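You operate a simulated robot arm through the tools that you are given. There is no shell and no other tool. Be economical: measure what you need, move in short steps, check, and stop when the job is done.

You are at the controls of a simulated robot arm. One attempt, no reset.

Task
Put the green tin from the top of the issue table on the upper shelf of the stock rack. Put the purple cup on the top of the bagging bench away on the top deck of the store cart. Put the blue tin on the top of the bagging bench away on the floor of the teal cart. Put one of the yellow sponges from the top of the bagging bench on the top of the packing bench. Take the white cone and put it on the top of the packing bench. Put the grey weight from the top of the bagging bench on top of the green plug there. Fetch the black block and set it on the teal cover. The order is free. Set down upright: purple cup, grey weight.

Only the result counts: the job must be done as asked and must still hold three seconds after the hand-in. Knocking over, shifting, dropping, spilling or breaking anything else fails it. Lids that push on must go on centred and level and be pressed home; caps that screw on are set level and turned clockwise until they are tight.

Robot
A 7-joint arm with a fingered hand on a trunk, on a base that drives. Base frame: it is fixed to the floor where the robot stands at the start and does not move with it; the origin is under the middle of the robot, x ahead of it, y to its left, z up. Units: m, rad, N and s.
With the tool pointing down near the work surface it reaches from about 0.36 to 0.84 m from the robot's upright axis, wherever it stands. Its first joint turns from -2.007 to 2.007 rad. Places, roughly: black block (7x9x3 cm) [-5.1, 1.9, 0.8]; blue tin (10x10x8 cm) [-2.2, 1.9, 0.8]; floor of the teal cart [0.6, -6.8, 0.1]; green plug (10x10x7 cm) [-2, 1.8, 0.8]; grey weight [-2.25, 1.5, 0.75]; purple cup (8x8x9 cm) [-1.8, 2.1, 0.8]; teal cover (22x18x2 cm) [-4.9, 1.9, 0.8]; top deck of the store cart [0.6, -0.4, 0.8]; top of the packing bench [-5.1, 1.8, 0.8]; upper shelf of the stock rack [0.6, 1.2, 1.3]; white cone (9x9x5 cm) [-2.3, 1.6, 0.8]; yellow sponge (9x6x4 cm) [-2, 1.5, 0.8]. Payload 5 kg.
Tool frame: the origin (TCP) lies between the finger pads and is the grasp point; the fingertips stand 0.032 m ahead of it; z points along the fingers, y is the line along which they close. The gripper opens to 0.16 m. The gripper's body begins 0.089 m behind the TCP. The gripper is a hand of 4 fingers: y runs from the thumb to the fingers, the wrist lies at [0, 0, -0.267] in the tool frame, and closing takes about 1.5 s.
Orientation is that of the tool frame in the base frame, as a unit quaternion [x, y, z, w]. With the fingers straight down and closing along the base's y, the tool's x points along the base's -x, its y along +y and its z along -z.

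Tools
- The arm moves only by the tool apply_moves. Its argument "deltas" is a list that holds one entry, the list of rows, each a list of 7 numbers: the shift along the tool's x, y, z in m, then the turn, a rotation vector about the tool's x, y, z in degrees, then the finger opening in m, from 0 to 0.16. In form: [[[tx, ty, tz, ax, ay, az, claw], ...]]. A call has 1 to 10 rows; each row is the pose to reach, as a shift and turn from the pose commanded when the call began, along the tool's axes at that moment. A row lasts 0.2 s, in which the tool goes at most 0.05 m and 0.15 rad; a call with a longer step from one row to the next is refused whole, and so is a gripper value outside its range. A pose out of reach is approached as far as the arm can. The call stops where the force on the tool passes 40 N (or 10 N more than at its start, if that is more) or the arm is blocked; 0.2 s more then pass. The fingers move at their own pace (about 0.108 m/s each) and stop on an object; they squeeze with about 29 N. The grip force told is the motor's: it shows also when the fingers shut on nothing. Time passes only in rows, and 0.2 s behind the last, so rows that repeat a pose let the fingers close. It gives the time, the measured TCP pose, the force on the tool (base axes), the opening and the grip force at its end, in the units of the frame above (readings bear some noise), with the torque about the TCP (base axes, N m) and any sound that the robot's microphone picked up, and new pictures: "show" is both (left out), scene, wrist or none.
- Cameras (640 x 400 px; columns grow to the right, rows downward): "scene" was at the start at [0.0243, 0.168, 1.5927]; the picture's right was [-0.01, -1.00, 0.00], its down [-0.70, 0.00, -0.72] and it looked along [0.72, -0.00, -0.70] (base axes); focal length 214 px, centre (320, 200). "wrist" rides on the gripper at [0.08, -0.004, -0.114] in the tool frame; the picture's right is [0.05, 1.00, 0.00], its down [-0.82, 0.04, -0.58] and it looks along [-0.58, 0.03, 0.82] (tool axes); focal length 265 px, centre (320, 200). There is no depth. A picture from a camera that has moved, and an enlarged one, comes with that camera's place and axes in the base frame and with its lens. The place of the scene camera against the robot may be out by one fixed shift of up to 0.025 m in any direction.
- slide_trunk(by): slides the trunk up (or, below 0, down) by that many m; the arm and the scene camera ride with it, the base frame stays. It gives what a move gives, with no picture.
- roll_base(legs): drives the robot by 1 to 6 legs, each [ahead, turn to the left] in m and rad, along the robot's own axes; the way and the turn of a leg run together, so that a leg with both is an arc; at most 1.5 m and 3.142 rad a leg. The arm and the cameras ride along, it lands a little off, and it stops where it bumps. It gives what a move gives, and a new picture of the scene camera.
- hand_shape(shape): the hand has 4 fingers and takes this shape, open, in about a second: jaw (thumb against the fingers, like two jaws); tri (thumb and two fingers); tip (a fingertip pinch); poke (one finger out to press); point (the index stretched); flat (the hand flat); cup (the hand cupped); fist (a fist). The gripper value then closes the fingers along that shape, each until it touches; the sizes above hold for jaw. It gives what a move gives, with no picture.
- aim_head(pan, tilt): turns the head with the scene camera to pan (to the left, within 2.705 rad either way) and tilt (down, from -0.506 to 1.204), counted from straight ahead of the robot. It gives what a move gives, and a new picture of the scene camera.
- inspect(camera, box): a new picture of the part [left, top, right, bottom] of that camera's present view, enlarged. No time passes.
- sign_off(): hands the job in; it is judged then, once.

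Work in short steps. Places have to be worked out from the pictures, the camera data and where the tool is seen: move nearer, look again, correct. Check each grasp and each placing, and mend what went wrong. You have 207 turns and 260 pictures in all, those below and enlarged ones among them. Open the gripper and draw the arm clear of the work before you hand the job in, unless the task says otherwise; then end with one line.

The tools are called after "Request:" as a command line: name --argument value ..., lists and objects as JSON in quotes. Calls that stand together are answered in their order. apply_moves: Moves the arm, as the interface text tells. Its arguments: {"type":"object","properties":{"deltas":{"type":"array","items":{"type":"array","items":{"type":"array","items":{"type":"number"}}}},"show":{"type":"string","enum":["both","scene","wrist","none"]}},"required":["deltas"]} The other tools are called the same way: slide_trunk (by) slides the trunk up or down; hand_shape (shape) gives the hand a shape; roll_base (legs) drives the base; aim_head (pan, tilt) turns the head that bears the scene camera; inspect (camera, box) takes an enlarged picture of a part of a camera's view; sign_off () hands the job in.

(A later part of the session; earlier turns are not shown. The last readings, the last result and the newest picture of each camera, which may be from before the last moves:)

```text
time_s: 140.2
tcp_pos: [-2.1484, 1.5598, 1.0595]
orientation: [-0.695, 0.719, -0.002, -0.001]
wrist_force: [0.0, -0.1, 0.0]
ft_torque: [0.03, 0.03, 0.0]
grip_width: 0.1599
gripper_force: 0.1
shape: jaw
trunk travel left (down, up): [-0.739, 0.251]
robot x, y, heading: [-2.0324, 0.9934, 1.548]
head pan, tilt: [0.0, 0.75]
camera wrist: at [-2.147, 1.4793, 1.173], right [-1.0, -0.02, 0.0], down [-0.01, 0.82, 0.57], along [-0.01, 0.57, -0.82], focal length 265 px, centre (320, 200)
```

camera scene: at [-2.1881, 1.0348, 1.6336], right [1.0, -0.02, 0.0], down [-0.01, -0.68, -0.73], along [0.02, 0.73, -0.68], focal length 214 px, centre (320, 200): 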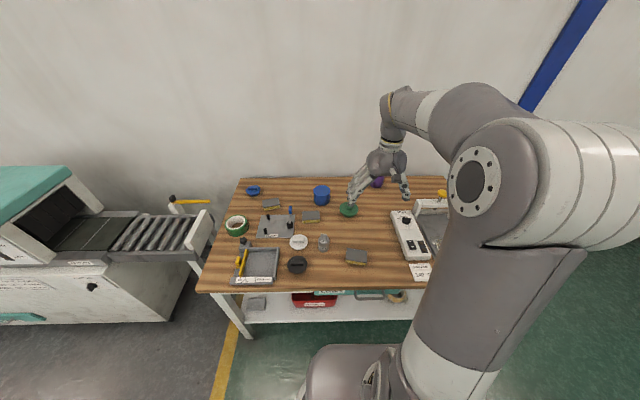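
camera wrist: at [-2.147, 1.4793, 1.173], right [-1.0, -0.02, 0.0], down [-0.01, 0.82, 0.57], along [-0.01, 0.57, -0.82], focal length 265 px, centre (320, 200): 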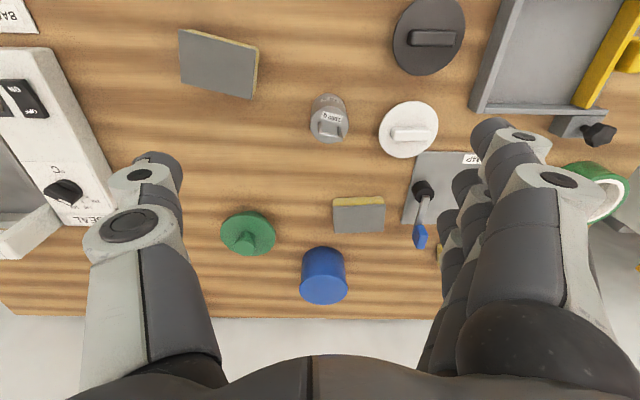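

Enlarge the weight and plug to see their shapes.

Request:
inspect --camera "wrist" --box '[200, 60, 400, 280]'

Request:
inspect --camera "scene" --box '[280, 180, 370, 270]'

```text
1.82 times, centred on (300, 170) of wrist
camera zoom: at [-2.147, 1.4793, 1.173], right [-1.0, -0.02, 0.0], down [-0.01, 0.82, 0.57], along [-0.01, 0.57, -0.82], focal length 483 px, centre (356, 254)
```

zoom: 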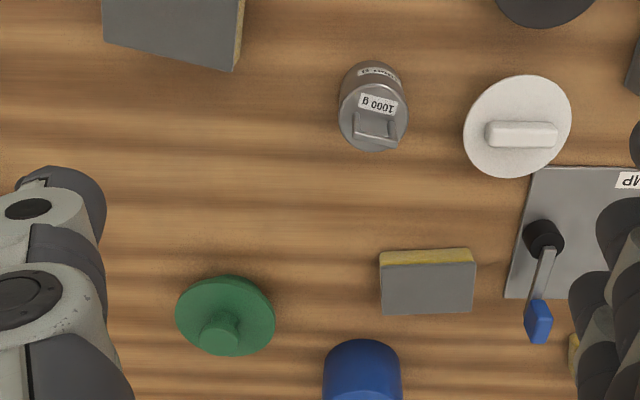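

```text
4.44 times, centred on (325, 225) of scene
camera zoom: at [-2.1883, 1.0334, 1.6336], right [1.0, -0.02, 0.0], down [-0.01, -0.68, -0.73], along [0.02, 0.73, -0.68], focal length 953 px, centre (298, 89)
```

zoom: 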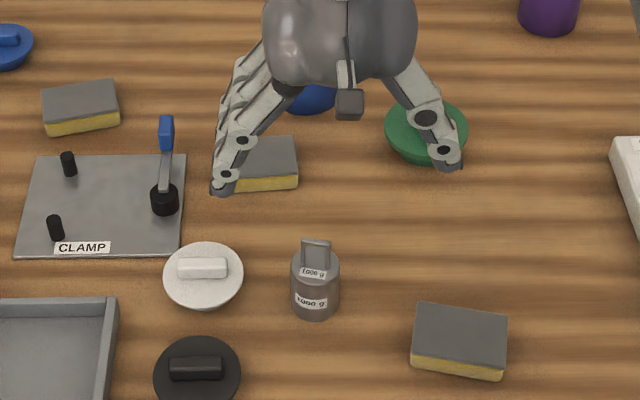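

The weight is at about (-2.161, 1.60), with the white cone close by on its left. I'll rotate the hand −60° so that the fingers clear the cone, and centre over the weight.

Request:
apply_moves --deltas '[[[-0.005, 0.002, 0.01, 0, 0, -8, 0.14], [-0.01, 0.004, 0.02, 0, 0, -16, 0.12], [-0.015, 0.006, 0.03, 0, 0, -24, 0.11], [-0.02, 0.008, 0.04, 0, 0, -32, 0.11], [-0.03, 0.01, 0.05, 0, 0, -40, 0.11], [-0.035, 0.012, 0.06, 0, 0, -48, 0.11], [-0.04, 0.012, 0.07, 0, 0, -56, 0.11], [-0.04, 0.012, 0.08, 0, 0, -60, 0.11], [-0.04, 0.012, 0.08, 0, 0, -60, 0.11]]]' --show "both"

```text
time_s: 142.2
tcp_pos: [-2.158, 1.5992, 0.9784]
orientation: [0.962, -0.275, 0.001, 0.002]
wrist_force: [0.4, 0.2, -0.6]
ft_torque: [0.02, -0.04, 0.03]
grip_width: 0.1103
gripper_force: 0.0
shape: jaw
trunk travel left (down, up): [-0.739, 0.251]
robot x, y, heading: [-2.0366, 0.9913, 1.549]
head pan, tilt: [0.0, 0.75]
camera scene: at [-2.1882, 1.0335, 1.6336], right [1.0, -0.02, 0.0], down [-0.01, -0.68, -0.73], along [0.02, 0.73, -0.68], focal length 214 px, centre (320, 200)
camera wrist: at [-2.0875, 1.5608, 1.0921], right [-0.48, -0.88, 0.0], down [-0.72, 0.4, 0.58], along [-0.5, 0.28, -0.82], focal length 265 px, centre (320, 200)
```

scene: 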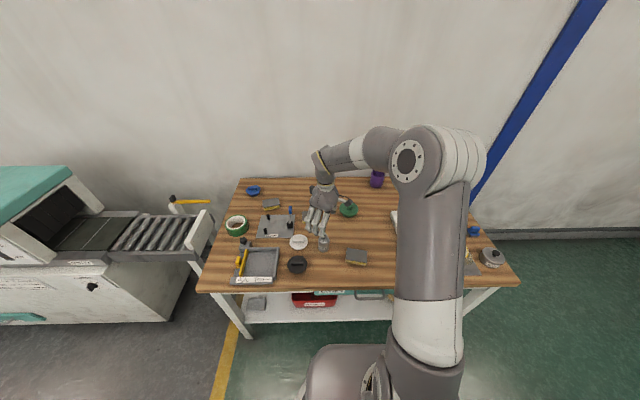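
wrist: 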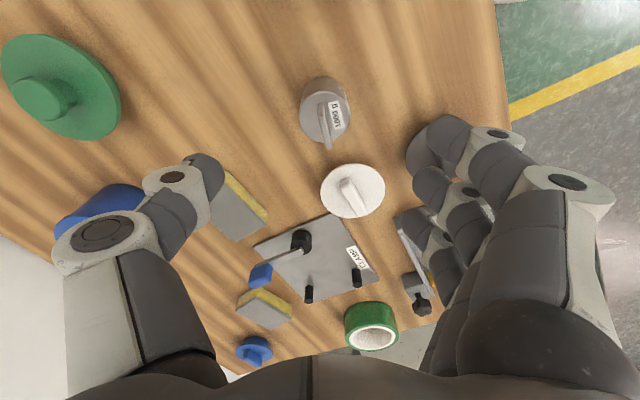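

Small correction, then descend around the weight.

Request:
apply_moves --deltas '[[[-0.006, 0.003, 0.03, 0, 0, 0, 0.11], [-0.0115, 0.006, 0.06, 0, 0, 0, 0.11], [-0.0115, 0.006, 0.085, 0, 0, 0, 0.11], [-0.0115, 0.006, 0.1, 0, 0, 0, 0.11], [-0.0115, 0.006, 0.1, 0, 0, 0, 0.11]]]' --show "wrist"

Request:
inspect --camera "scene" --box '[280, 180, 370, 270]'

```text
time_s: 143.4
tcp_pos: [-2.1724, 1.6002, 0.8788]
orientation: [0.961, -0.275, 0.001, 0.0]
wrist_force: [0.0, 0.5, 0.7]
ft_torque: [-0.03, 0.03, -0.04]
grip_width: 0.1105
gripper_force: 0.1
shape: jaw
trunk travel left (down, up): [-0.739, 0.251]
robot x, y, heading: [-2.0298, 0.9936, 1.548]
head pan, tilt: [0.0, 0.75]
camera wrist: at [-2.101, 1.5616, 0.9921], right [-0.48, -0.87, 0.0], down [-0.71, 0.4, 0.58], along [-0.5, 0.28, -0.82], focal length 265 px, centre (320, 200)
```

wrist: 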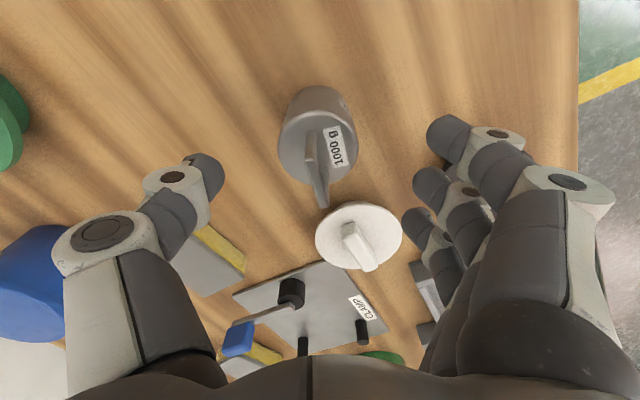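

```text
4.44 times, centred on (325, 225) of scene
camera zoom: at [-2.1882, 1.0335, 1.6336], right [1.0, -0.02, 0.0], down [-0.01, -0.68, -0.73], along [0.02, 0.73, -0.68], focal length 953 px, centre (298, 89)
```

zoom: 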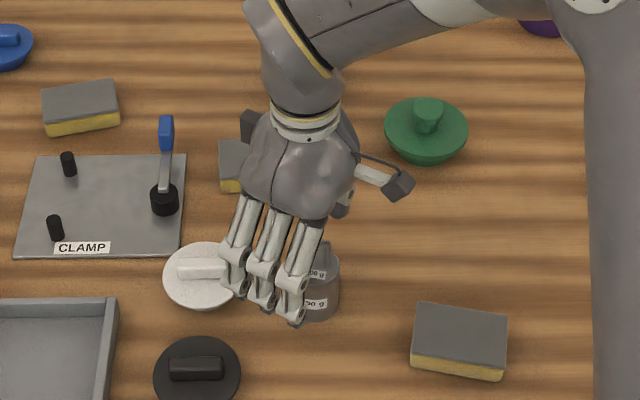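

Well centred and clear of the cone. Descend to TCP z≈0.795 and close.

Request:
apply_moves --deltas '[[[0, 0, 0.03, 0, 0, 0, 0.11], [0, 0, 0.055, 0, 0, 0, 0.11], [0, 0, 0.075, 0, 0, 0, 0.11], [0, 0, 0.083, 0, 0, 0, 0.11], [0, 0, 0.083, 0, 0, 0, 0.07], [0, 0, 0.083, 0, 0, 0, 0.03], [0, 0, 0.083, 0, 0, 0, 0.02], [0, 0, 0.083, 0, 0, 0, 0.02], [0, 0, 0.083, 0, 0, 0, 0.02], [0, 0, 0.083, 0, 0, 0, 0.02]]]' --show "wrist"

Request:
inspect --camera "scene" --box '[280, 180, 370, 270]'

```text
time_s: 144.2
tcp_pos: [-2.1701, 1.603, 0.8128]
orientation: [0.961, -0.277, 0.001, -0.002]
wrist_force: [3.5, -3.2, 17.7]
ft_torque: [-1.29, 0.63, 0.32]
grip_width: 0.111
gripper_force: 0.1
shape: jaw
trunk travel left (down, up): [-0.739, 0.251]
robot x, y, heading: [-2.0303, 0.9936, 1.553]
head pan, tilt: [0.0, 0.75]
stopped in row 4: the force on the tool passed its limit at 51 N (the readings are from after the stop); the commanded pose is now the measured one
camera wrist: at [-2.0995, 1.5633, 0.9259], right [-0.49, -0.87, 0.0], down [-0.71, 0.4, 0.58], along [-0.5, 0.28, -0.82], focal length 265 px, centre (320, 200)
```

wrist: 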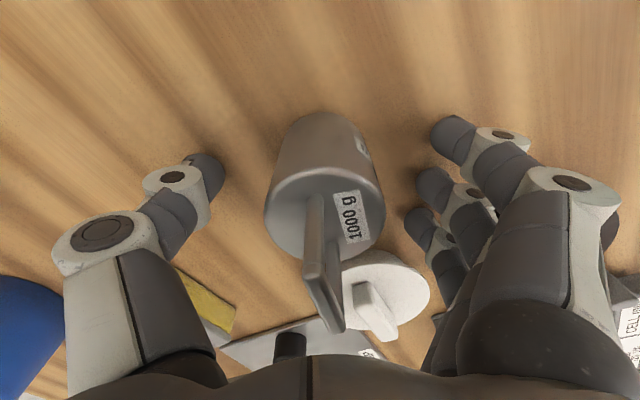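

```text
4.44 times, centred on (325, 225) of scene
camera zoom: at [-2.1878, 1.0323, 1.6341], right [1.0, -0.02, 0.0], down [-0.02, -0.68, -0.73], along [0.02, 0.73, -0.68], focal length 953 px, centre (298, 89)
```

zoom: 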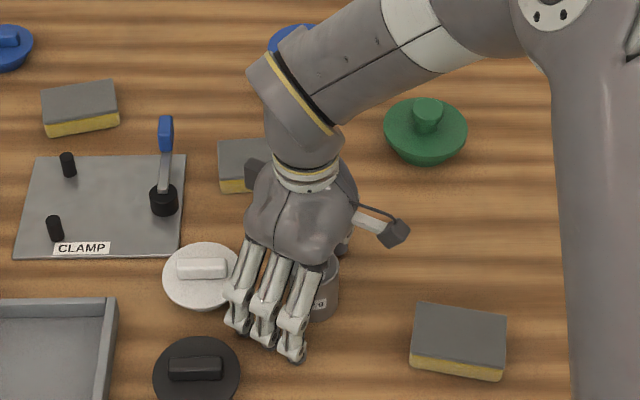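

The fingertips touched the bench (so its top is at about 0.78). Raise 5 mm and close on the weight.

Request:
apply_moves --deltas '[[[0, 0, -0.006, 0, 0, 0, 0.11], [0, 0, -0.006, 0, 0, 0, 0.07], [0, 0, -0.006, 0, 0, 0, 0.03], [0, 0, -0.006, 0, 0, 0, 0.02], [0, 0, -0.006, 0, 0, 0, 0.02], [0, 0, -0.006, 0, 0, 0, 0.02], [0, 0, -0.006, 0, 0, 0, 0.02]]]' --show "wrist"

Request:
inspect --camera "scene" --box '[280, 180, 370, 270]'

```text
time_s: 145.8
tcp_pos: [-2.17, 1.6025, 0.8156]
orientation: [0.961, -0.277, 0.001, -0.001]
wrist_force: [0.2, 2.9, 0.4]
ft_torque: [-0.04, 0.06, 0.02]
grip_width: 0.0263
gripper_force: 28.6
shape: jaw
trunk travel left (down, up): [-0.739, 0.251]
robot x, y, heading: [-2.0329, 0.9941, 1.544]
head pan, tilt: [0.0, 0.75]
camera wrist: at [-2.0997, 1.5643, 0.9296], right [-0.49, -0.87, 0.0], down [-0.71, 0.4, 0.58], along [-0.5, 0.28, -0.82], focal length 265 px, centre (320, 200)
```

wrist: 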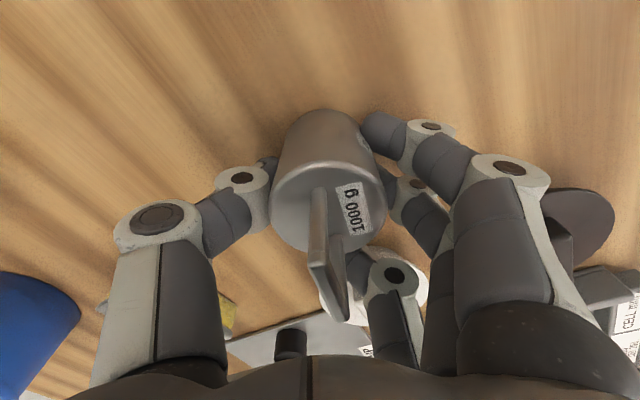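

```text
4.44 times, centred on (325, 225) of scene
camera zoom: at [-2.1882, 1.0344, 1.6336], right [1.0, -0.02, 0.0], down [-0.01, -0.68, -0.73], along [0.02, 0.73, -0.68], focal length 953 px, centre (298, 89)
```

zoom: 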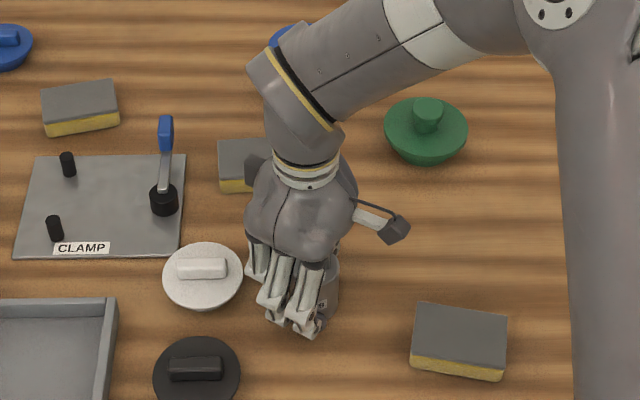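

Gripped; the cone hasn't moved. Lift straight up.

Request:
apply_moves --deltas '[[[0, 0, -0.02, 0, 0, 0, 0.02], [0, 0, -0.05, 0, 0, 0, 0.02], [0, 0, -0.09, 0, 0, 0, 0.02], [0, 0, -0.12, 0, 0, 0, 0.02], [0, 0, -0.12, 0, 0, 0, 0.02]]]' --show "wrist"

Request:
inspect --camera "scene" --box '[280, 180, 370, 270]'

```text
time_s: 147.0
tcp_pos: [-2.1709, 1.6031, 0.9355]
orientation: [0.961, -0.276, 0.001, -0.001]
wrist_force: [0.5, 0.5, -9.5]
ft_torque: [0.09, 0.09, 0.01]
grip_width: 0.0247
gripper_force: 28.7
shape: jaw
trunk travel left (down, up): [-0.739, 0.251]
robot x, y, heading: [-2.039, 0.9958, 1.547]
head pan, tilt: [0.0, 0.75]
camera wrist: at [-2.1013, 1.5641, 1.0491], right [-0.49, -0.87, 0.0], down [-0.71, 0.4, 0.58], along [-0.5, 0.28, -0.82], focal length 265 px, centre (320, 200)
```

wrist: 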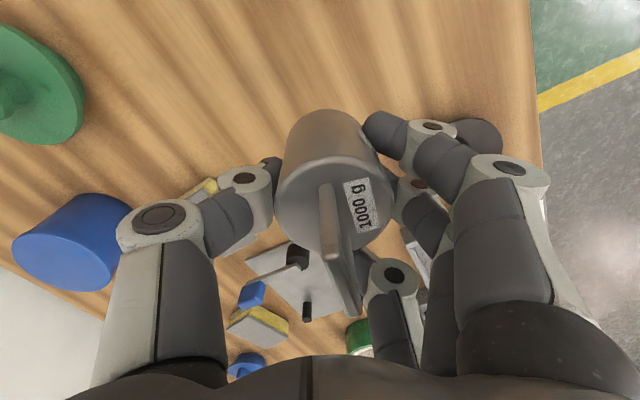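

```text
4.44 times, centred on (325, 225) of scene
camera zoom: at [-2.1884, 1.0348, 1.6335], right [1.0, -0.02, 0.0], down [-0.01, -0.68, -0.73], along [0.02, 0.73, -0.68], focal length 953 px, centre (298, 89)
```

zoom: 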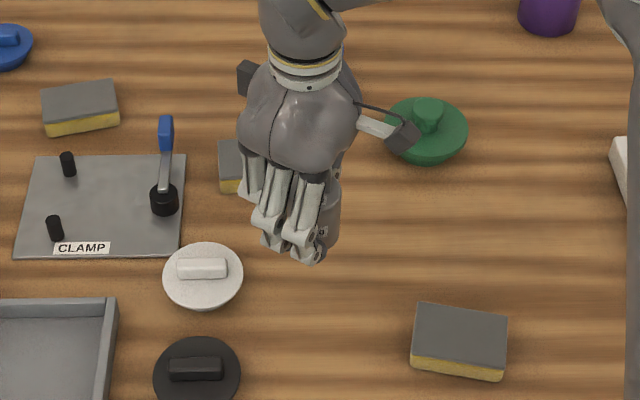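

Held with little tilt. Carry it over the plug at about (-2.025, 1.793).

Request:
apply_moves --deltas '[[[0.004, -0.04, -0.01, 0, 0, 0, 0.02], [0.008, -0.08, -0.02, 0, 0, 0, 0.02], [0.012, -0.12, -0.02, 0, 0, 0, 0.02], [0.016, -0.16, -0.02, 0, 0, 0, 0.02], [0.02, -0.2, -0.02, 0, 0, 0, 0.02], [0.023, -0.2387, -0.02, 0, 0, 0, 0.02], [0.023, -0.2387, -0.02, 0, 0, 0, 0.02]]]' --show "both"

Request:
inspect --camera "scene" --box '[290, 150, 410, 240]'

```text
time_s: 148.6
tcp_pos: [-2.0254, 1.7923, 0.956]
orientation: [0.961, -0.275, 0.001, -0.001]
wrist_force: [-0.1, 0.0, -9.9]
ft_torque: [0.1, 0.08, -0.01]
grip_width: 0.0247
gripper_force: 28.8
shape: jaw
trunk travel left (down, up): [-0.739, 0.251]
robot x, y, heading: [-2.0326, 0.9964, 1.551]
head pan, tilt: [0.0, 0.75]
camera scene: at [-2.1882, 1.0343, 1.6336], right [1.0, -0.02, 0.0], down [-0.01, -0.68, -0.73], along [0.02, 0.73, -0.68], focal length 214 px, centre (320, 200)
camera wrist: at [-1.9542, 1.7536, 1.0697], right [-0.49, -0.87, 0.0], down [-0.71, 0.4, 0.58], along [-0.5, 0.28, -0.82], focal length 265 px, centre (320, 200)
```

scene: 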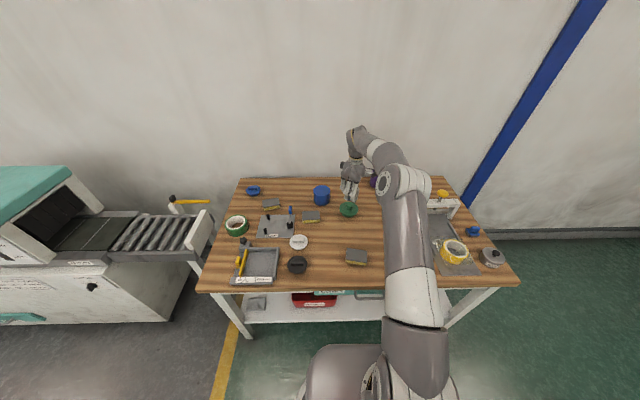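
wrist: 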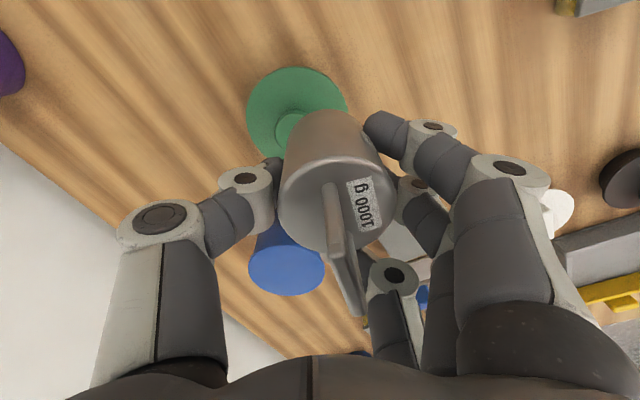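

```text
4.44 times, centred on (350, 195) of scene
camera zoom: at [-2.1882, 1.0343, 1.6336], right [1.0, -0.02, 0.0], down [-0.01, -0.68, -0.73], along [0.02, 0.73, -0.68], focal length 953 px, centre (187, 222)
```

zoom: 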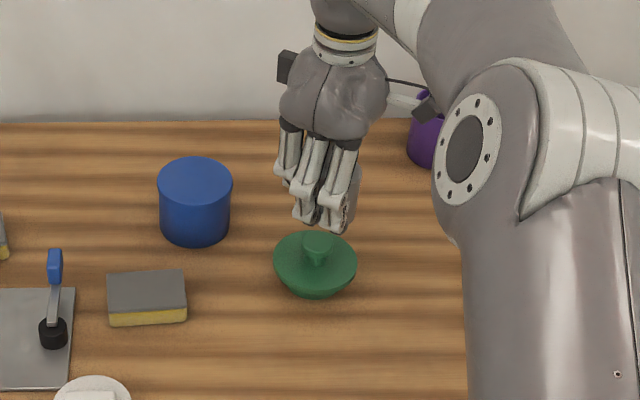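

Enlarge the wrist view to judge knob versus weight.

Request:
inspect --camera "wrist" --box '[220, 50, 420, 250]'

Request:
inspect --camera "scene" --box '[330, 160, 390, 225]'

```text
2.00 times, centred on (320, 150) of wrist
camera zoom: at [-1.9542, 1.7536, 1.0697], right [-0.49, -0.87, 0.0], down [-0.71, 0.4, 0.58], along [-0.5, 0.28, -0.82], focal length 531 px, centre (320, 300)
```

zoom: 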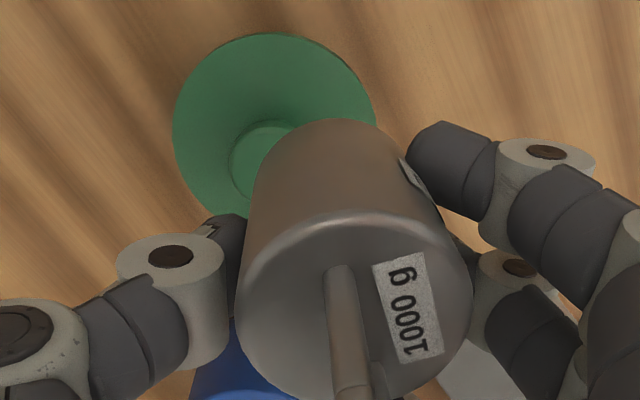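

```text
6.15 times, centred on (360, 192) of scene
camera zoom: at [-2.1882, 1.0343, 1.6336], right [1.0, -0.02, 0.0], down [-0.01, -0.68, -0.73], along [0.02, 0.73, -0.68], focal length 1320 px, centre (74, 246)
```

zoom: 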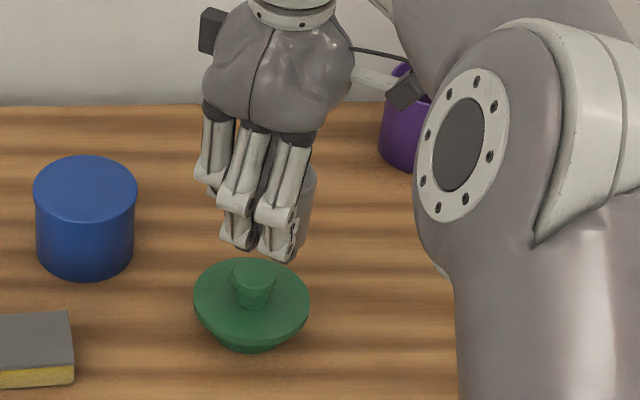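

The plug axis is at about (-2.017, 1.812) and the weight axis at (-2.016, 1.781), so I need +0.031 m in y. Shift and re-check.

Request:
apply_moves --deltas '[[[-0.009, -0.013, 0, 0, 0, 0, 0.02], [-0.0175, -0.0263, 0, 0, 0, 0, 0.02], [-0.0175, -0.0263, 0.02, 0, 0, 0, 0.02], [-0.0175, -0.0263, 0.03, 0, 0, 0, 0.02]]]' --show "none"

Request:
inspect --camera "wrist" --box '[220, 50, 420, 250]'

Request:
inspect --camera "scene" --box '[330, 160, 390, 225]'

```text
time_s: 149.6
tcp_pos: [-2.0247, 1.8243, 0.9251]
orientation: [0.961, -0.277, 0.001, -0.001]
wrist_force: [0.3, 0.1, -9.4]
ft_torque: [0.12, 0.07, 0.02]
grip_width: 0.0252
gripper_force: 29.2
shape: jaw
trunk travel left (down, up): [-0.739, 0.251]
robot x, y, heading: [-2.0361, 0.9968, 1.545]
head pan, tilt: [0.0, 0.75]
```

```text
2.00 times, centred on (320, 150) of wrist
camera zoom: at [-1.9548, 1.7854, 1.0388], right [-0.49, -0.87, 0.0], down [-0.71, 0.4, 0.58], along [-0.5, 0.28, -0.82], focal length 531 px, centre (320, 300)
```

zoom: 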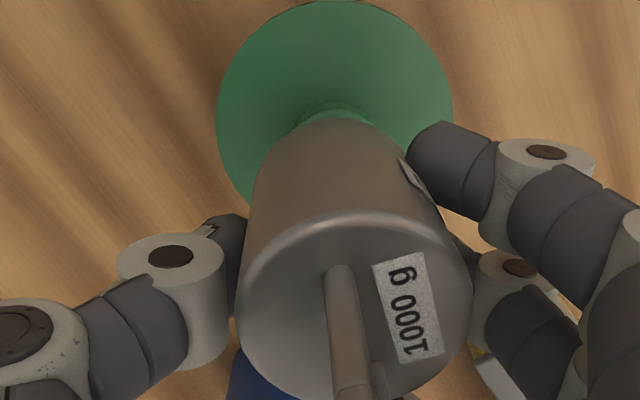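

```text
6.15 times, centred on (360, 192) of scene
camera zoom: at [-2.1878, 1.0353, 1.6336], right [1.0, -0.02, 0.0], down [-0.02, -0.68, -0.73], along [0.02, 0.73, -0.68], focal length 1320 px, centre (74, 246)
```

zoom: 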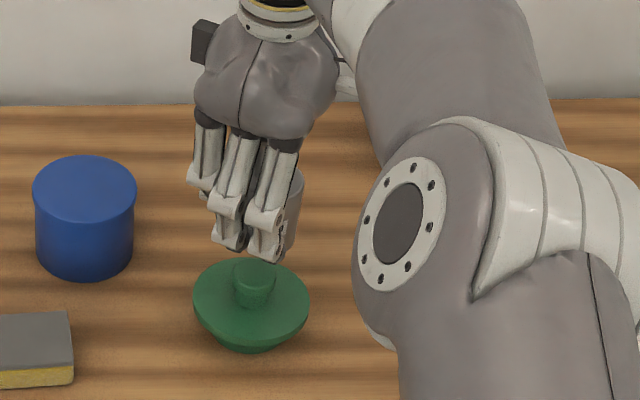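

The wrist view shows weight and plug coaxial. Lower gently.

Request:
apply_moves --deltas '[[[0, 0, 0.012, 0, 0, 0, 0.02], [0, 0, 0.022, 0, 0, 0, 0.02], [0, 0, 0.03, 0, 0, 0, 0.02], [0, 0, 0.033, 0, 0, 0, 0.02]]]' --show "none"

Request:
inspect --camera "wrist" --box '[220, 50, 420, 250]'

Request:
inspect --camera "scene" --box '[330, 160, 390, 225]'

```text
time_s: 150.6
tcp_pos: [-2.0245, 1.8254, 0.8924]
orientation: [0.961, -0.277, 0.001, -0.001]
wrist_force: [0.4, 0.0, -10.1]
ft_torque: [0.12, 0.11, 0.01]
grip_width: 0.0249
gripper_force: 29.2
shape: jaw
trunk travel left (down, up): [-0.739, 0.251]
robot x, y, heading: [-2.0364, 0.9945, 1.548]
head pan, tilt: [0.0, 0.75]
```

```text
2.00 times, centred on (320, 150) of wrist
camera zoom: at [-1.9543, 1.7858, 1.0066], right [-0.49, -0.87, 0.0], down [-0.71, 0.4, 0.58], along [-0.5, 0.28, -0.82], focal length 531 px, centre (320, 300)
```

zoom: 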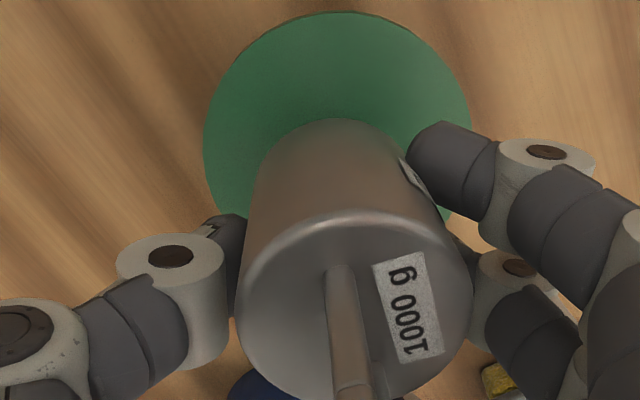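

```text
6.15 times, centred on (360, 192) of scene
camera zoom: at [-2.1881, 1.035, 1.6336], right [1.0, -0.02, 0.0], down [-0.01, -0.68, -0.73], along [0.02, 0.73, -0.68], focal length 1320 px, centre (74, 246)
```

zoom: 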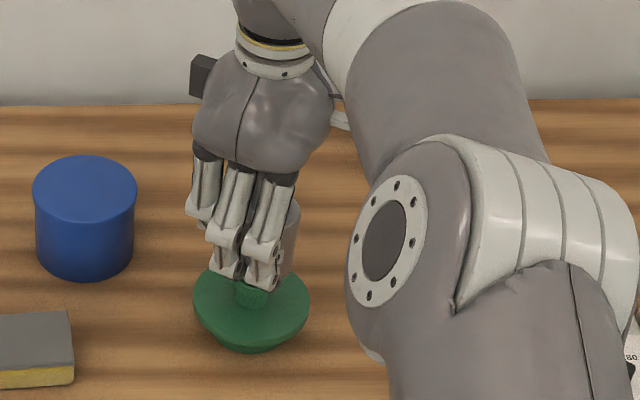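

Continue in small steps until contact unloads the weight.

Request:
apply_moves --deltas '[[[0, 0, 0.003, 0, 0, 0, 0.02], [0, 0, 0.006, 0, 0, 0, 0.02], [0, 0, 0.008, 0, 0, 0, 0.02]]]' --show "none"

```text
time_s: 151.4
tcp_pos: [-2.0253, 1.8247, 0.8855]
orientation: [0.961, -0.277, 0.001, -0.001]
wrist_force: [0.7, 0.5, -9.6]
ft_torque: [0.12, 0.08, -0.01]
grip_width: 0.0248
gripper_force: 29.0
shape: jaw
trunk travel left (down, up): [-0.739, 0.251]
robot x, y, heading: [-2.0325, 0.9968, 1.552]
head pan, tilt: [0.0, 0.75]
```

Request:
apply_moves --deltas '[[[0, 0, 0.002, 0, 0, 0, 0.02], [0, 0, 0.004, 0, 0, 0, 0.02], [0, 0, 0.006, 0, 0, 0, 0.02]]]' --show "none"

Request:
inspect --camera "scene" --box '[330, 160, 390, 225]'

```text
time_s: 152.2
tcp_pos: [-2.0252, 1.8257, 0.8831]
orientation: [0.961, -0.277, 0.0, -0.002]
wrist_force: [-0.8, 1.1, 5.1]
ft_torque: [-0.31, 0.03, 0.01]
grip_width: 0.0253
gripper_force: 28.6
shape: jaw
trunk travel left (down, up): [-0.739, 0.251]
robot x, y, heading: [-2.0342, 0.9943, 1.55]
head pan, tilt: [0.0, 0.75]
```

```text
6.15 times, centred on (360, 192) of scene
camera zoom: at [-2.1882, 1.0333, 1.6339], right [1.0, -0.02, 0.0], down [-0.01, -0.68, -0.73], along [0.02, 0.73, -0.68], focal length 1320 px, centre (74, 246)
```

zoom: 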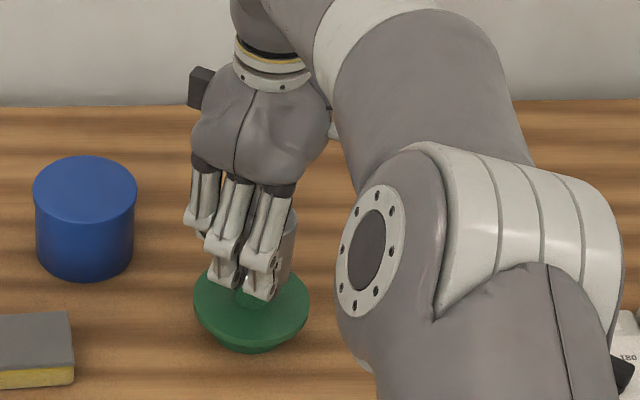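

Contact at the expected height. Open slowly.

Request:
apply_moves --deltas '[[[0, 0, -0.001, 0, 0, 0, 0.03], [0, 0, -0.001, 0, 0, 0, 0.04], [0, 0, -0.001, 0, 0, 0, 0.05], [0, 0, -0.001, 0, 0, 0, 0.06], [0, 0, -0.001, 0, 0, 0, 0.075], [0, 0, -0.001, 0, 0, 0, 0.09], [0, 0, -0.001, 0, 0, 0, 0.1], [0, 0, -0.001, 0, 0, 0, 0.1]]]' --show "wrist"

Request:
inspect --camera "scene" --box '[330, 160, 390, 225]'

```text
time_s: 154.0
tcp_pos: [-2.0243, 1.8235, 0.8812]
orientation: [0.961, -0.276, 0.001, -0.001]
wrist_force: [-0.1, -0.3, -0.3]
ft_torque: [-0.01, 0.02, 0.01]
grip_width: 0.0992
gripper_force: 0.0
shape: jaw
trunk travel left (down, up): [-0.739, 0.251]
robot x, y, heading: [-2.0325, 0.9934, 1.546]
head pan, tilt: [0.0, 0.75]
camera wrist: at [-1.9546, 1.7852, 0.995], right [-0.49, -0.87, 0.0], down [-0.71, 0.4, 0.58], along [-0.5, 0.28, -0.82], focal length 265 px, centre (320, 200)
```

wrist: 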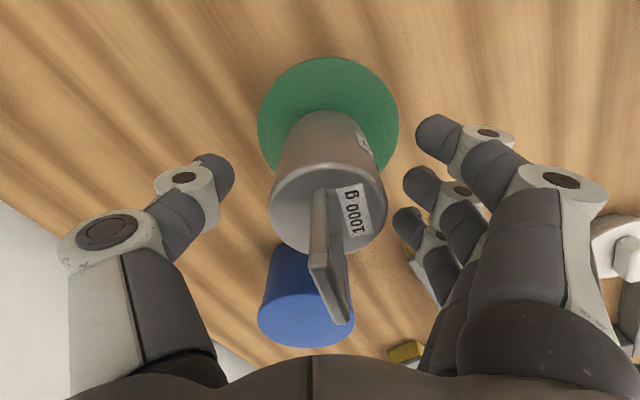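

```text
6.15 times, centred on (360, 192) of scene
camera zoom: at [-2.1881, 1.0338, 1.6336], right [1.0, -0.02, 0.0], down [-0.01, -0.68, -0.73], along [0.02, 0.73, -0.68], focal length 1320 px, centre (74, 246)
```

zoom: 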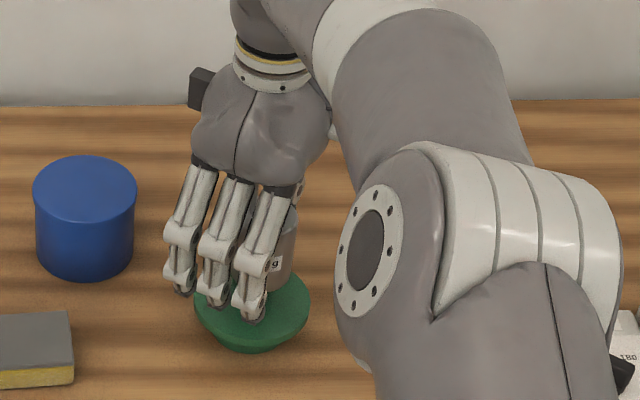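

The weight stands on the plug. Rise straight up.

Request:
apply_moves --deltas '[[[0, 0, -0.03, 0, 0, 0, 0.1], [0, 0, -0.07, 0, 0, 0, 0.1], [0, 0, -0.11, 0, 0, 0, 0.1], [0, 0, -0.15, 0, 0, 0, 0.1], [0, 0, -0.18, 0, 0, 0, 0.1]]]' --show "wrist"

Request:
inspect --camera "scene" --box '[330, 160, 390, 225]'

```text
time_s: 155.2
tcp_pos: [-2.0155, 1.8098, 1.016]
orientation: [0.961, -0.277, 0.001, -0.001]
wrist_force: [-0.7, -0.1, 0.2]
ft_torque: [-0.01, -0.06, 0.03]
grip_width: 0.0995
gripper_force: 0.1
shape: jaw
out of reach, approached as far as the arm can: row 4, 5
trunk travel left (down, up): [-0.739, 0.251]
robot x, y, heading: [-2.0353, 0.9987, 1.547]
head pan, tilt: [0.0, 0.75]
camera wrist: at [-1.9455, 1.7723, 1.131], right [-0.49, -0.87, 0.0], down [-0.71, 0.4, 0.58], along [-0.5, 0.28, -0.82], focal length 265 px, centre (320, 200)
```

wrist: 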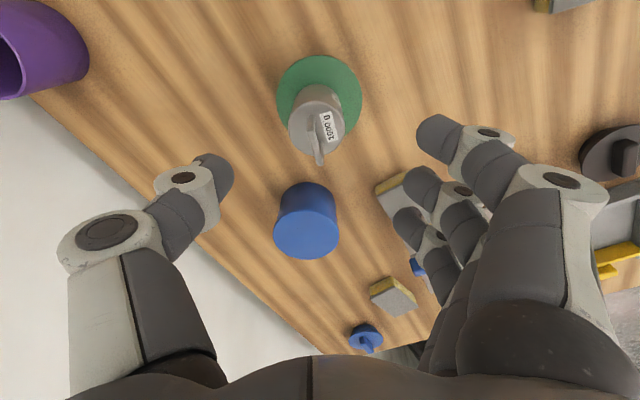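

```text
6.15 times, centred on (360, 192) of scene
camera zoom: at [-2.189, 1.035, 1.6334], right [1.0, -0.02, 0.0], down [-0.01, -0.68, -0.73], along [0.02, 0.73, -0.68], focal length 1320 px, centre (74, 246)
```

zoom: 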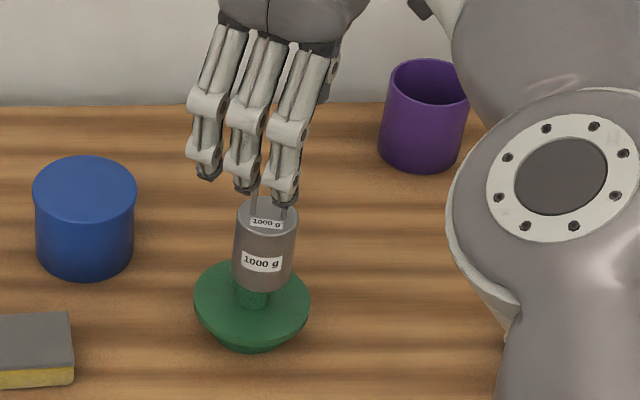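

The weight stands upright on the plug. Raise the trunk for clearance, then swing over to the white cone with the hand turned a further −30° to pinch its bar.

Request:
slide_trunk --by 0.1

Request:
apply_moves --deltas '[[[-0.014, 0.038, 0, 0, 0, -3.7, 0.1], [-0.028, 0.076, 0, 0, 0, -7.4, 0.1], [-0.042, 0.114, 0, 0, 0, -11, 0.1], [-0.056, 0.152, 0.01, 0, 0, -15, 0.1], [-0.07, 0.19, 0.02, 0, 0, -19, 0.1], [-0.084, 0.228, 0.04, 0, 0, -23, 0.1], [-0.098, 0.266, 0.06, 0, 0, -27, 0.1], [-0.11, 0.304, 0.08, 0, 0, -30, 0.1], [-0.11, 0.304, 0.08, 0, 0, -30, 0.1]]]' --show "both"

```text
time_s: 156.5
tcp_pos: [-2.0154, 1.8105, 1.118]
orientation: [0.961, -0.277, 0.001, -0.001]
wrist_force: [0.2, -0.1, -0.3]
ft_torque: [-0.02, -0.03, 0.01]
grip_width: 0.0996
gripper_force: 0.0
shape: jaw
trunk travel left (down, up): [-0.839, 0.151]
robot x, y, heading: [-2.0377, 0.9936, 1.546]
head pan, tilt: [0.0, 0.75]
```

```text
time_s: 158.5
tcp_pos: [-2.2667, 1.6107, 1.0373]
orientation: [1.0, -0.018, 0.001, -0.001]
wrist_force: [-0.2, 0.5, 0.4]
ft_torque: [0.0, 0.01, 0.04]
grip_width: 0.0996
gripper_force: 0.1
shape: jaw
trunk travel left (down, up): [-0.839, 0.151]
robot x, y, heading: [-2.0341, 0.9957, 1.544]
head pan, tilt: [0.0, 0.75]
camera scene: at [-2.1877, 1.0339, 1.7337], right [1.0, -0.02, 0.0], down [-0.02, -0.68, -0.73], along [0.02, 0.73, -0.68], focal length 214 px, centre (320, 200)
camera wrist: at [-2.1873, 1.6128, 1.1513], right [0.01, -1.0, 0.0], down [-0.82, -0.01, 0.58], along [-0.58, -0.01, -0.82], focal length 265 px, centre (320, 200)
```

scene: 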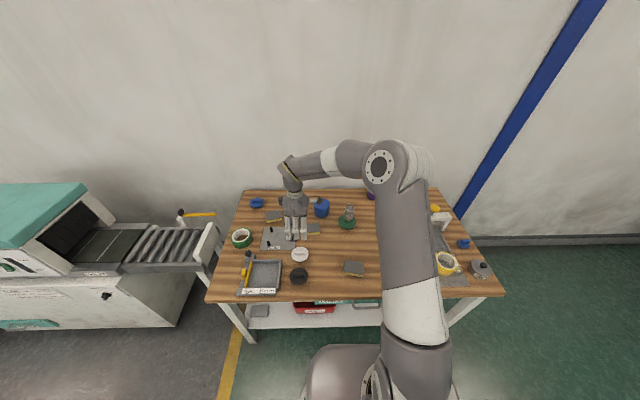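
wrist: 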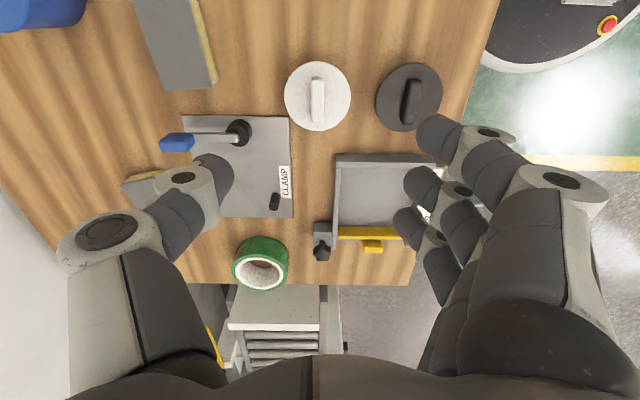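

The bar is directly below. Descend partway and check.

Request:
apply_moves --deltas '[[[-0.004, -0.003, 0.04, 0, 0, 0, 0.08], [-0.004, -0.003, 0.08, 0, 0, 0, 0.07], [-0.004, -0.003, 0.12, 0, 0, 0, 0.06], [-0.004, -0.003, 0.14, 0, 0, 0, 0.06], [-0.004, -0.003, 0.14, 0, 0, 0, 0.06]]]' --show "wrist"

Request:
inspect --camera "scene" --box '[260, 200, 340, 280]'

```text
time_s: 159.7
tcp_pos: [-2.2729, 1.6153, 0.8969]
orientation: [1.0, -0.019, 0.001, -0.001]
wrist_force: [-1.0, -0.3, 0.2]
ft_torque: [-0.01, -0.01, 0.0]
grip_width: 0.0604
gripper_force: 0.0
shape: jaw
trunk travel left (down, up): [-0.839, 0.151]
robot x, y, heading: [-2.029, 0.9941, 1.55]
head pan, tilt: [0.0, 0.75]
camera wrist: at [-2.1929, 1.6163, 1.011], right [0.02, -1.0, 0.0], down [-0.82, -0.01, 0.58], along [-0.58, -0.01, -0.82], focal length 265 px, centre (320, 200)
```

wrist: 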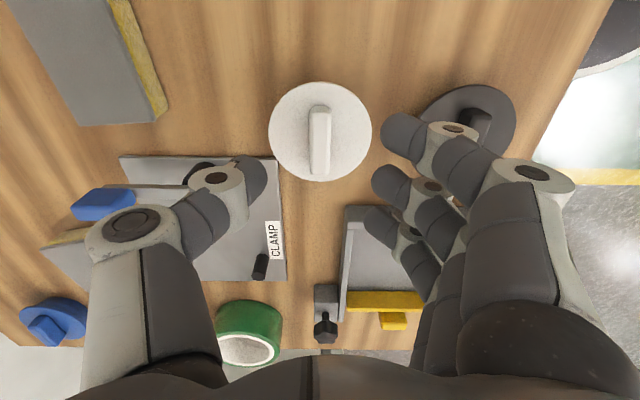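

```text
5.00 times, centred on (300, 240) of scene
camera zoom: at [-2.1882, 1.0336, 1.7336], right [1.0, -0.02, 0.0], down [-0.01, -0.68, -0.73], along [0.02, 0.73, -0.68], focal length 1072 px, centre (420, 0)
```

zoom: 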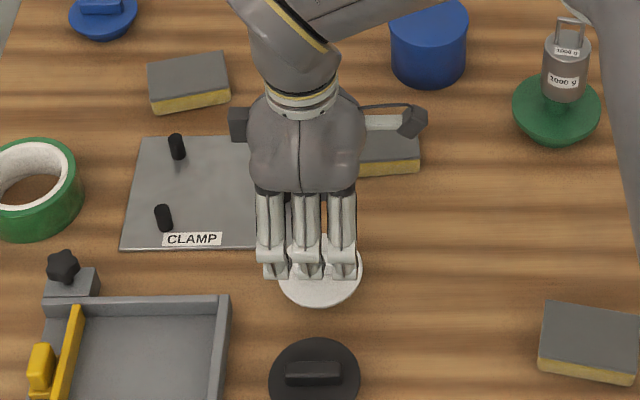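

Aligned with the bar. The clamp lever is near the thumb, so I'll shift 12 mm in +x, narrow the opening and descend to just above the disc.

Request:
apply_moves --deltas '[[[0.012, 0, 0, 0, 0, 0, 0.05], [0.012, 0, 0.02, 0, 0, 0, 0.05], [0.012, 0, 0.035, 0, 0, 0, 0.05], [0.012, 0, 0.045, 0, 0, 0, 0.05], [0.012, 0, 0.05, 0, 0, 0, 0.05], [0.012, 0, 0.05, 0, 0, 0, 0.05]]]' --show "wrist"

Request:
inspect --camera "scene" --box '[260, 200, 340, 280]'

```text
time_s: 161.1
tcp_pos: [-2.2618, 1.6157, 0.8469]
orientation: [1.0, -0.018, 0.002, 0.0]
wrist_force: [-0.2, -0.8, 0.2]
ft_torque: [0.01, -0.01, -0.03]
grip_width: 0.0504
gripper_force: 0.2
shape: jaw
trunk travel left (down, up): [-0.839, 0.151]
robot x, y, heading: [-2.0345, 0.9963, 1.55]
head pan, tilt: [0.0, 0.75]
camera wrist: at [-2.1816, 1.616, 0.9608], right [0.01, -1.0, 0.0], down [-0.82, -0.01, 0.58], along [-0.58, -0.01, -0.82], focal length 265 px, centre (320, 200)
```

wrist: 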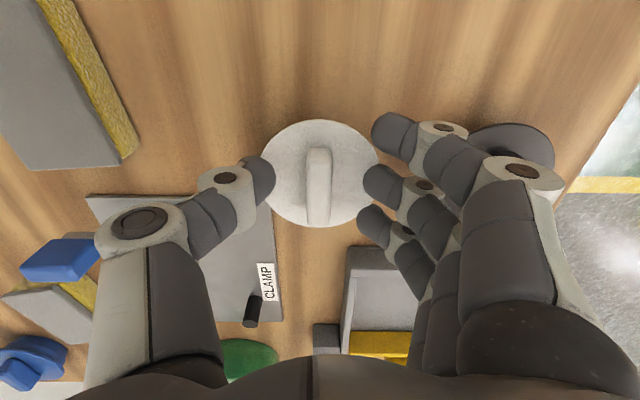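

```text
5.00 times, centred on (300, 240) of scene
camera zoom: at [-2.1883, 1.0337, 1.7336], right [1.0, -0.02, 0.0], down [-0.01, -0.68, -0.73], along [0.02, 0.73, -0.68], focal length 1072 px, centre (420, 0)
```

zoom: 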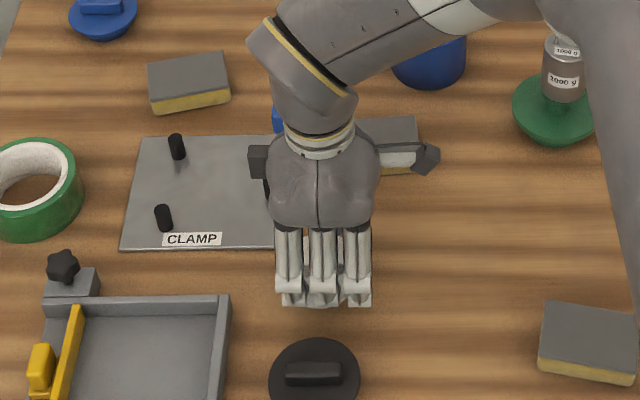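

No contact yet. Lower 6 mm and close.

Request:
apply_moves --deltas '[[[0, 0, 0.003, 0, 0, 0, 0.05], [0, 0, 0.006, 0, 0, 0, 0.05], [0, 0, 0.006, 0, 0, 0, 0.03], [0, 0, 0.006, 0, 0, 0, 0.01], [0, 0, 0.006, 0, 0, 0, 0.0], [0, 0, 0.006, 0, 0, 0, 0.0], [0, 0, 0.006, 0, 0, 0, 0.0], [0, 0, 0.006, 0, 0, 0, 0.0]]]' --show "wrist"

```text
time_s: 162.9
tcp_pos: [-2.2616, 1.6135, 0.8403]
orientation: [1.0, -0.018, 0.001, -0.001]
wrist_force: [0.8, -0.8, 2.8]
ft_torque: [-0.13, -0.04, 0.03]
grip_width: 0.0042
gripper_force: 28.7
shape: jaw
trunk travel left (down, up): [-0.839, 0.151]
robot x, y, heading: [-2.0349, 0.9948, 1.552]
head pan, tilt: [0.0, 0.75]
camera wrist: at [-2.1813, 1.6161, 0.9553], right [0.01, -1.0, 0.0], down [-0.82, -0.01, 0.58], along [-0.58, -0.01, -0.82], focal length 265 px, centre (320, 200)
```

wrist: 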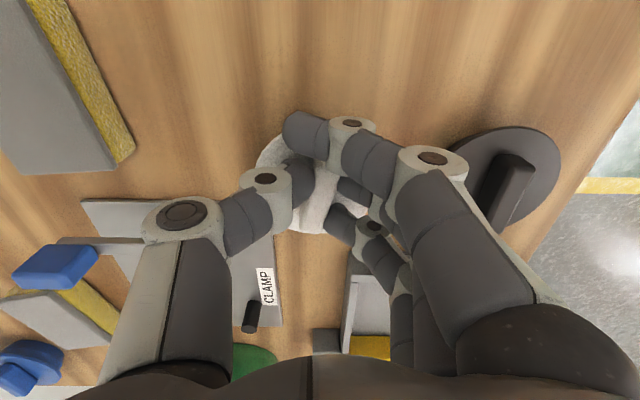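

Closed at 4 mm indicated, with force. Lift a little and check.

Request:
apply_moves --deltas '[[[0, 0, -0.02, 0, 0, 0, 0], [0, 0, -0.05, 0, 0, 0, 0], [0, 0, -0.09, 0, 0, 0, 0], [0, 0, -0.13, 0, 0, 0, 0], [0, 0, -0.13, 0, 0, 0, 0]]]' --show "both"

Request:
inspect --camera "scene" --box '[260, 200, 340, 280]'

```text
time_s: 164.1
tcp_pos: [-2.2615, 1.6147, 0.9699]
orientation: [1.0, -0.019, 0.002, -0.001]
wrist_force: [-0.7, 0.6, 0.6]
ft_torque: [0.0, -0.02, 0.01]
grip_width: 0.0039
gripper_force: 28.4
shape: jaw
trunk travel left (down, up): [-0.839, 0.151]
robot x, y, heading: [-2.0348, 0.9938, 1.546]
head pan, tilt: [0.0, 0.75]
camera scene: at [-2.1883, 1.0342, 1.7336], right [1.0, -0.02, 0.0], down [-0.01, -0.68, -0.73], along [0.02, 0.73, -0.68], focal length 214 px, centre (320, 200)
camera wrist: at [-2.1816, 1.6161, 1.0843], right [0.02, -1.0, 0.0], down [-0.82, -0.01, 0.58], along [-0.58, -0.01, -0.82], focal length 265 px, centre (320, 200)
```

scene: 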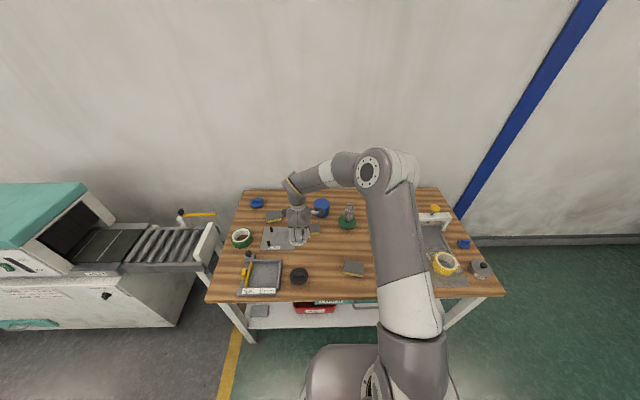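
wrist: 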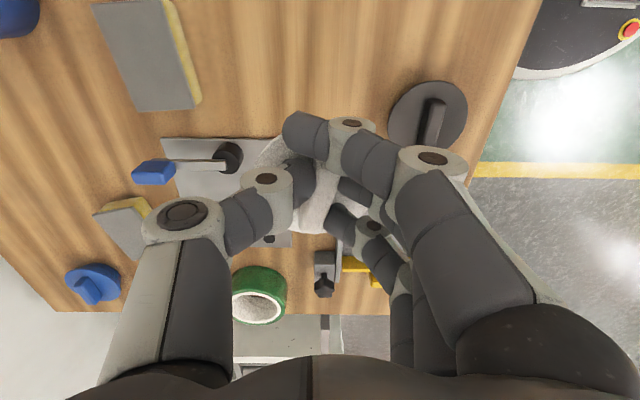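

```text
5.00 times, centred on (300, 240) of scene
camera zoom: at [-2.1883, 1.0342, 1.7336], right [1.0, -0.02, 0.0], down [-0.01, -0.68, -0.73], along [0.02, 0.73, -0.68], focal length 1072 px, centre (420, 0)
```

zoom: 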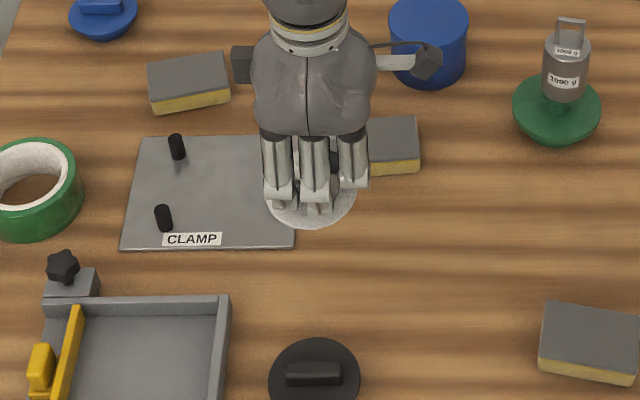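

The cone is held. Back away from the bench, turn and drive toward the packing bench.

Request:
roll_base --legs '[[-0.6, 0], [0, 1.594], [1.5, 0], [0.8, 0]]'

Request:
aim_head --pan -1.0 --tilt 0.5

```text
time_s: 182.2
tcp_pos: [-4.9461, 0.1739, 0.9704]
orientation: [0.715, 0.699, 0.0, -0.001]
wrist_force: [-1.1, -0.2, -0.9]
ft_torque: [0.0, 0.0, -0.02]
grip_width: 0.0037
gripper_force: 29.2
shape: jaw
trunk travel left (down, up): [-0.839, 0.151]
robot x, y, heading: [-4.3254, 0.4083, 3.134]
head pan, tilt: [0.0, 0.75]
camera scene: at [-4.3527, 0.2665, 1.7336], right [0.01, 1.0, 0.0], down [0.68, 0.0, -0.73], along [-0.73, 0.0, -0.68], focal length 214 px, centre (320, 200)
```

scene: 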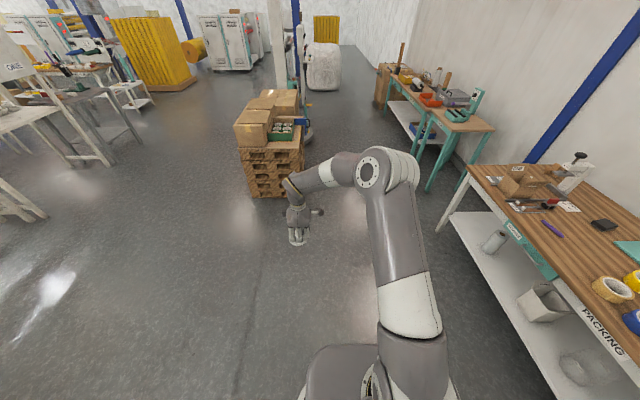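

```text
time_s: 183.5
tcp_pos: [-4.9468, 0.1734, 0.9709]
orientation: [0.714, 0.7, 0.0, 0.0]
wrist_force: [0.0, 0.4, -0.5]
ft_torque: [0.03, 0.04, 0.0]
grip_width: 0.004
gripper_force: 29.4
shape: jaw
trunk travel left (down, up): [-0.839, 0.151]
robot x, y, heading: [-4.3278, 0.4137, 3.138]
head pan, tilt: [-1.0, 0.499]
camera scene: at [-4.3181, 0.3428, 1.7556], right [0.84, 0.54, 0.0], down [0.26, -0.4, -0.88], along [-0.47, 0.74, -0.48], focal length 214 px, centre (320, 200)
```

scene: 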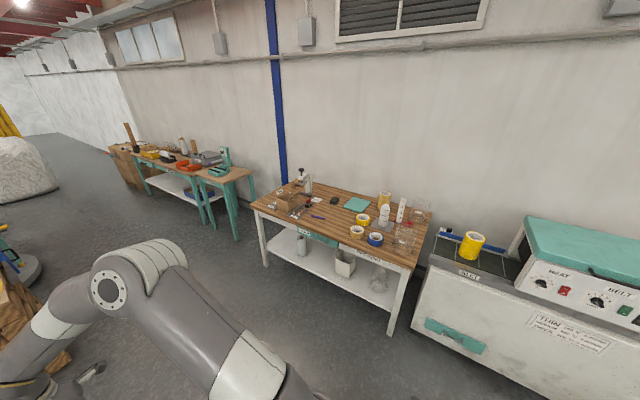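

Enlarge the packing bench.

Request:
inspect --camera "scene" --box '[245, 165, 435, 285]'

```text
3.33 times, centred on (340, 225) of scene
camera zoom: at [-4.3181, 0.3428, 1.7556], right [0.84, 0.54, 0.0], down [0.26, -0.4, -0.88], along [-0.47, 0.74, -0.48], focal length 715 px, centre (253, 117)
```

zoom: 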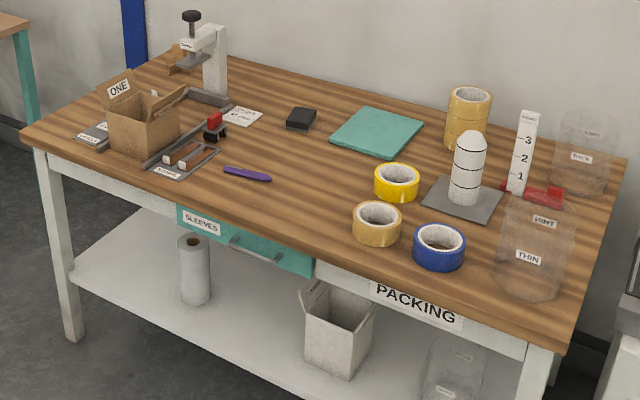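

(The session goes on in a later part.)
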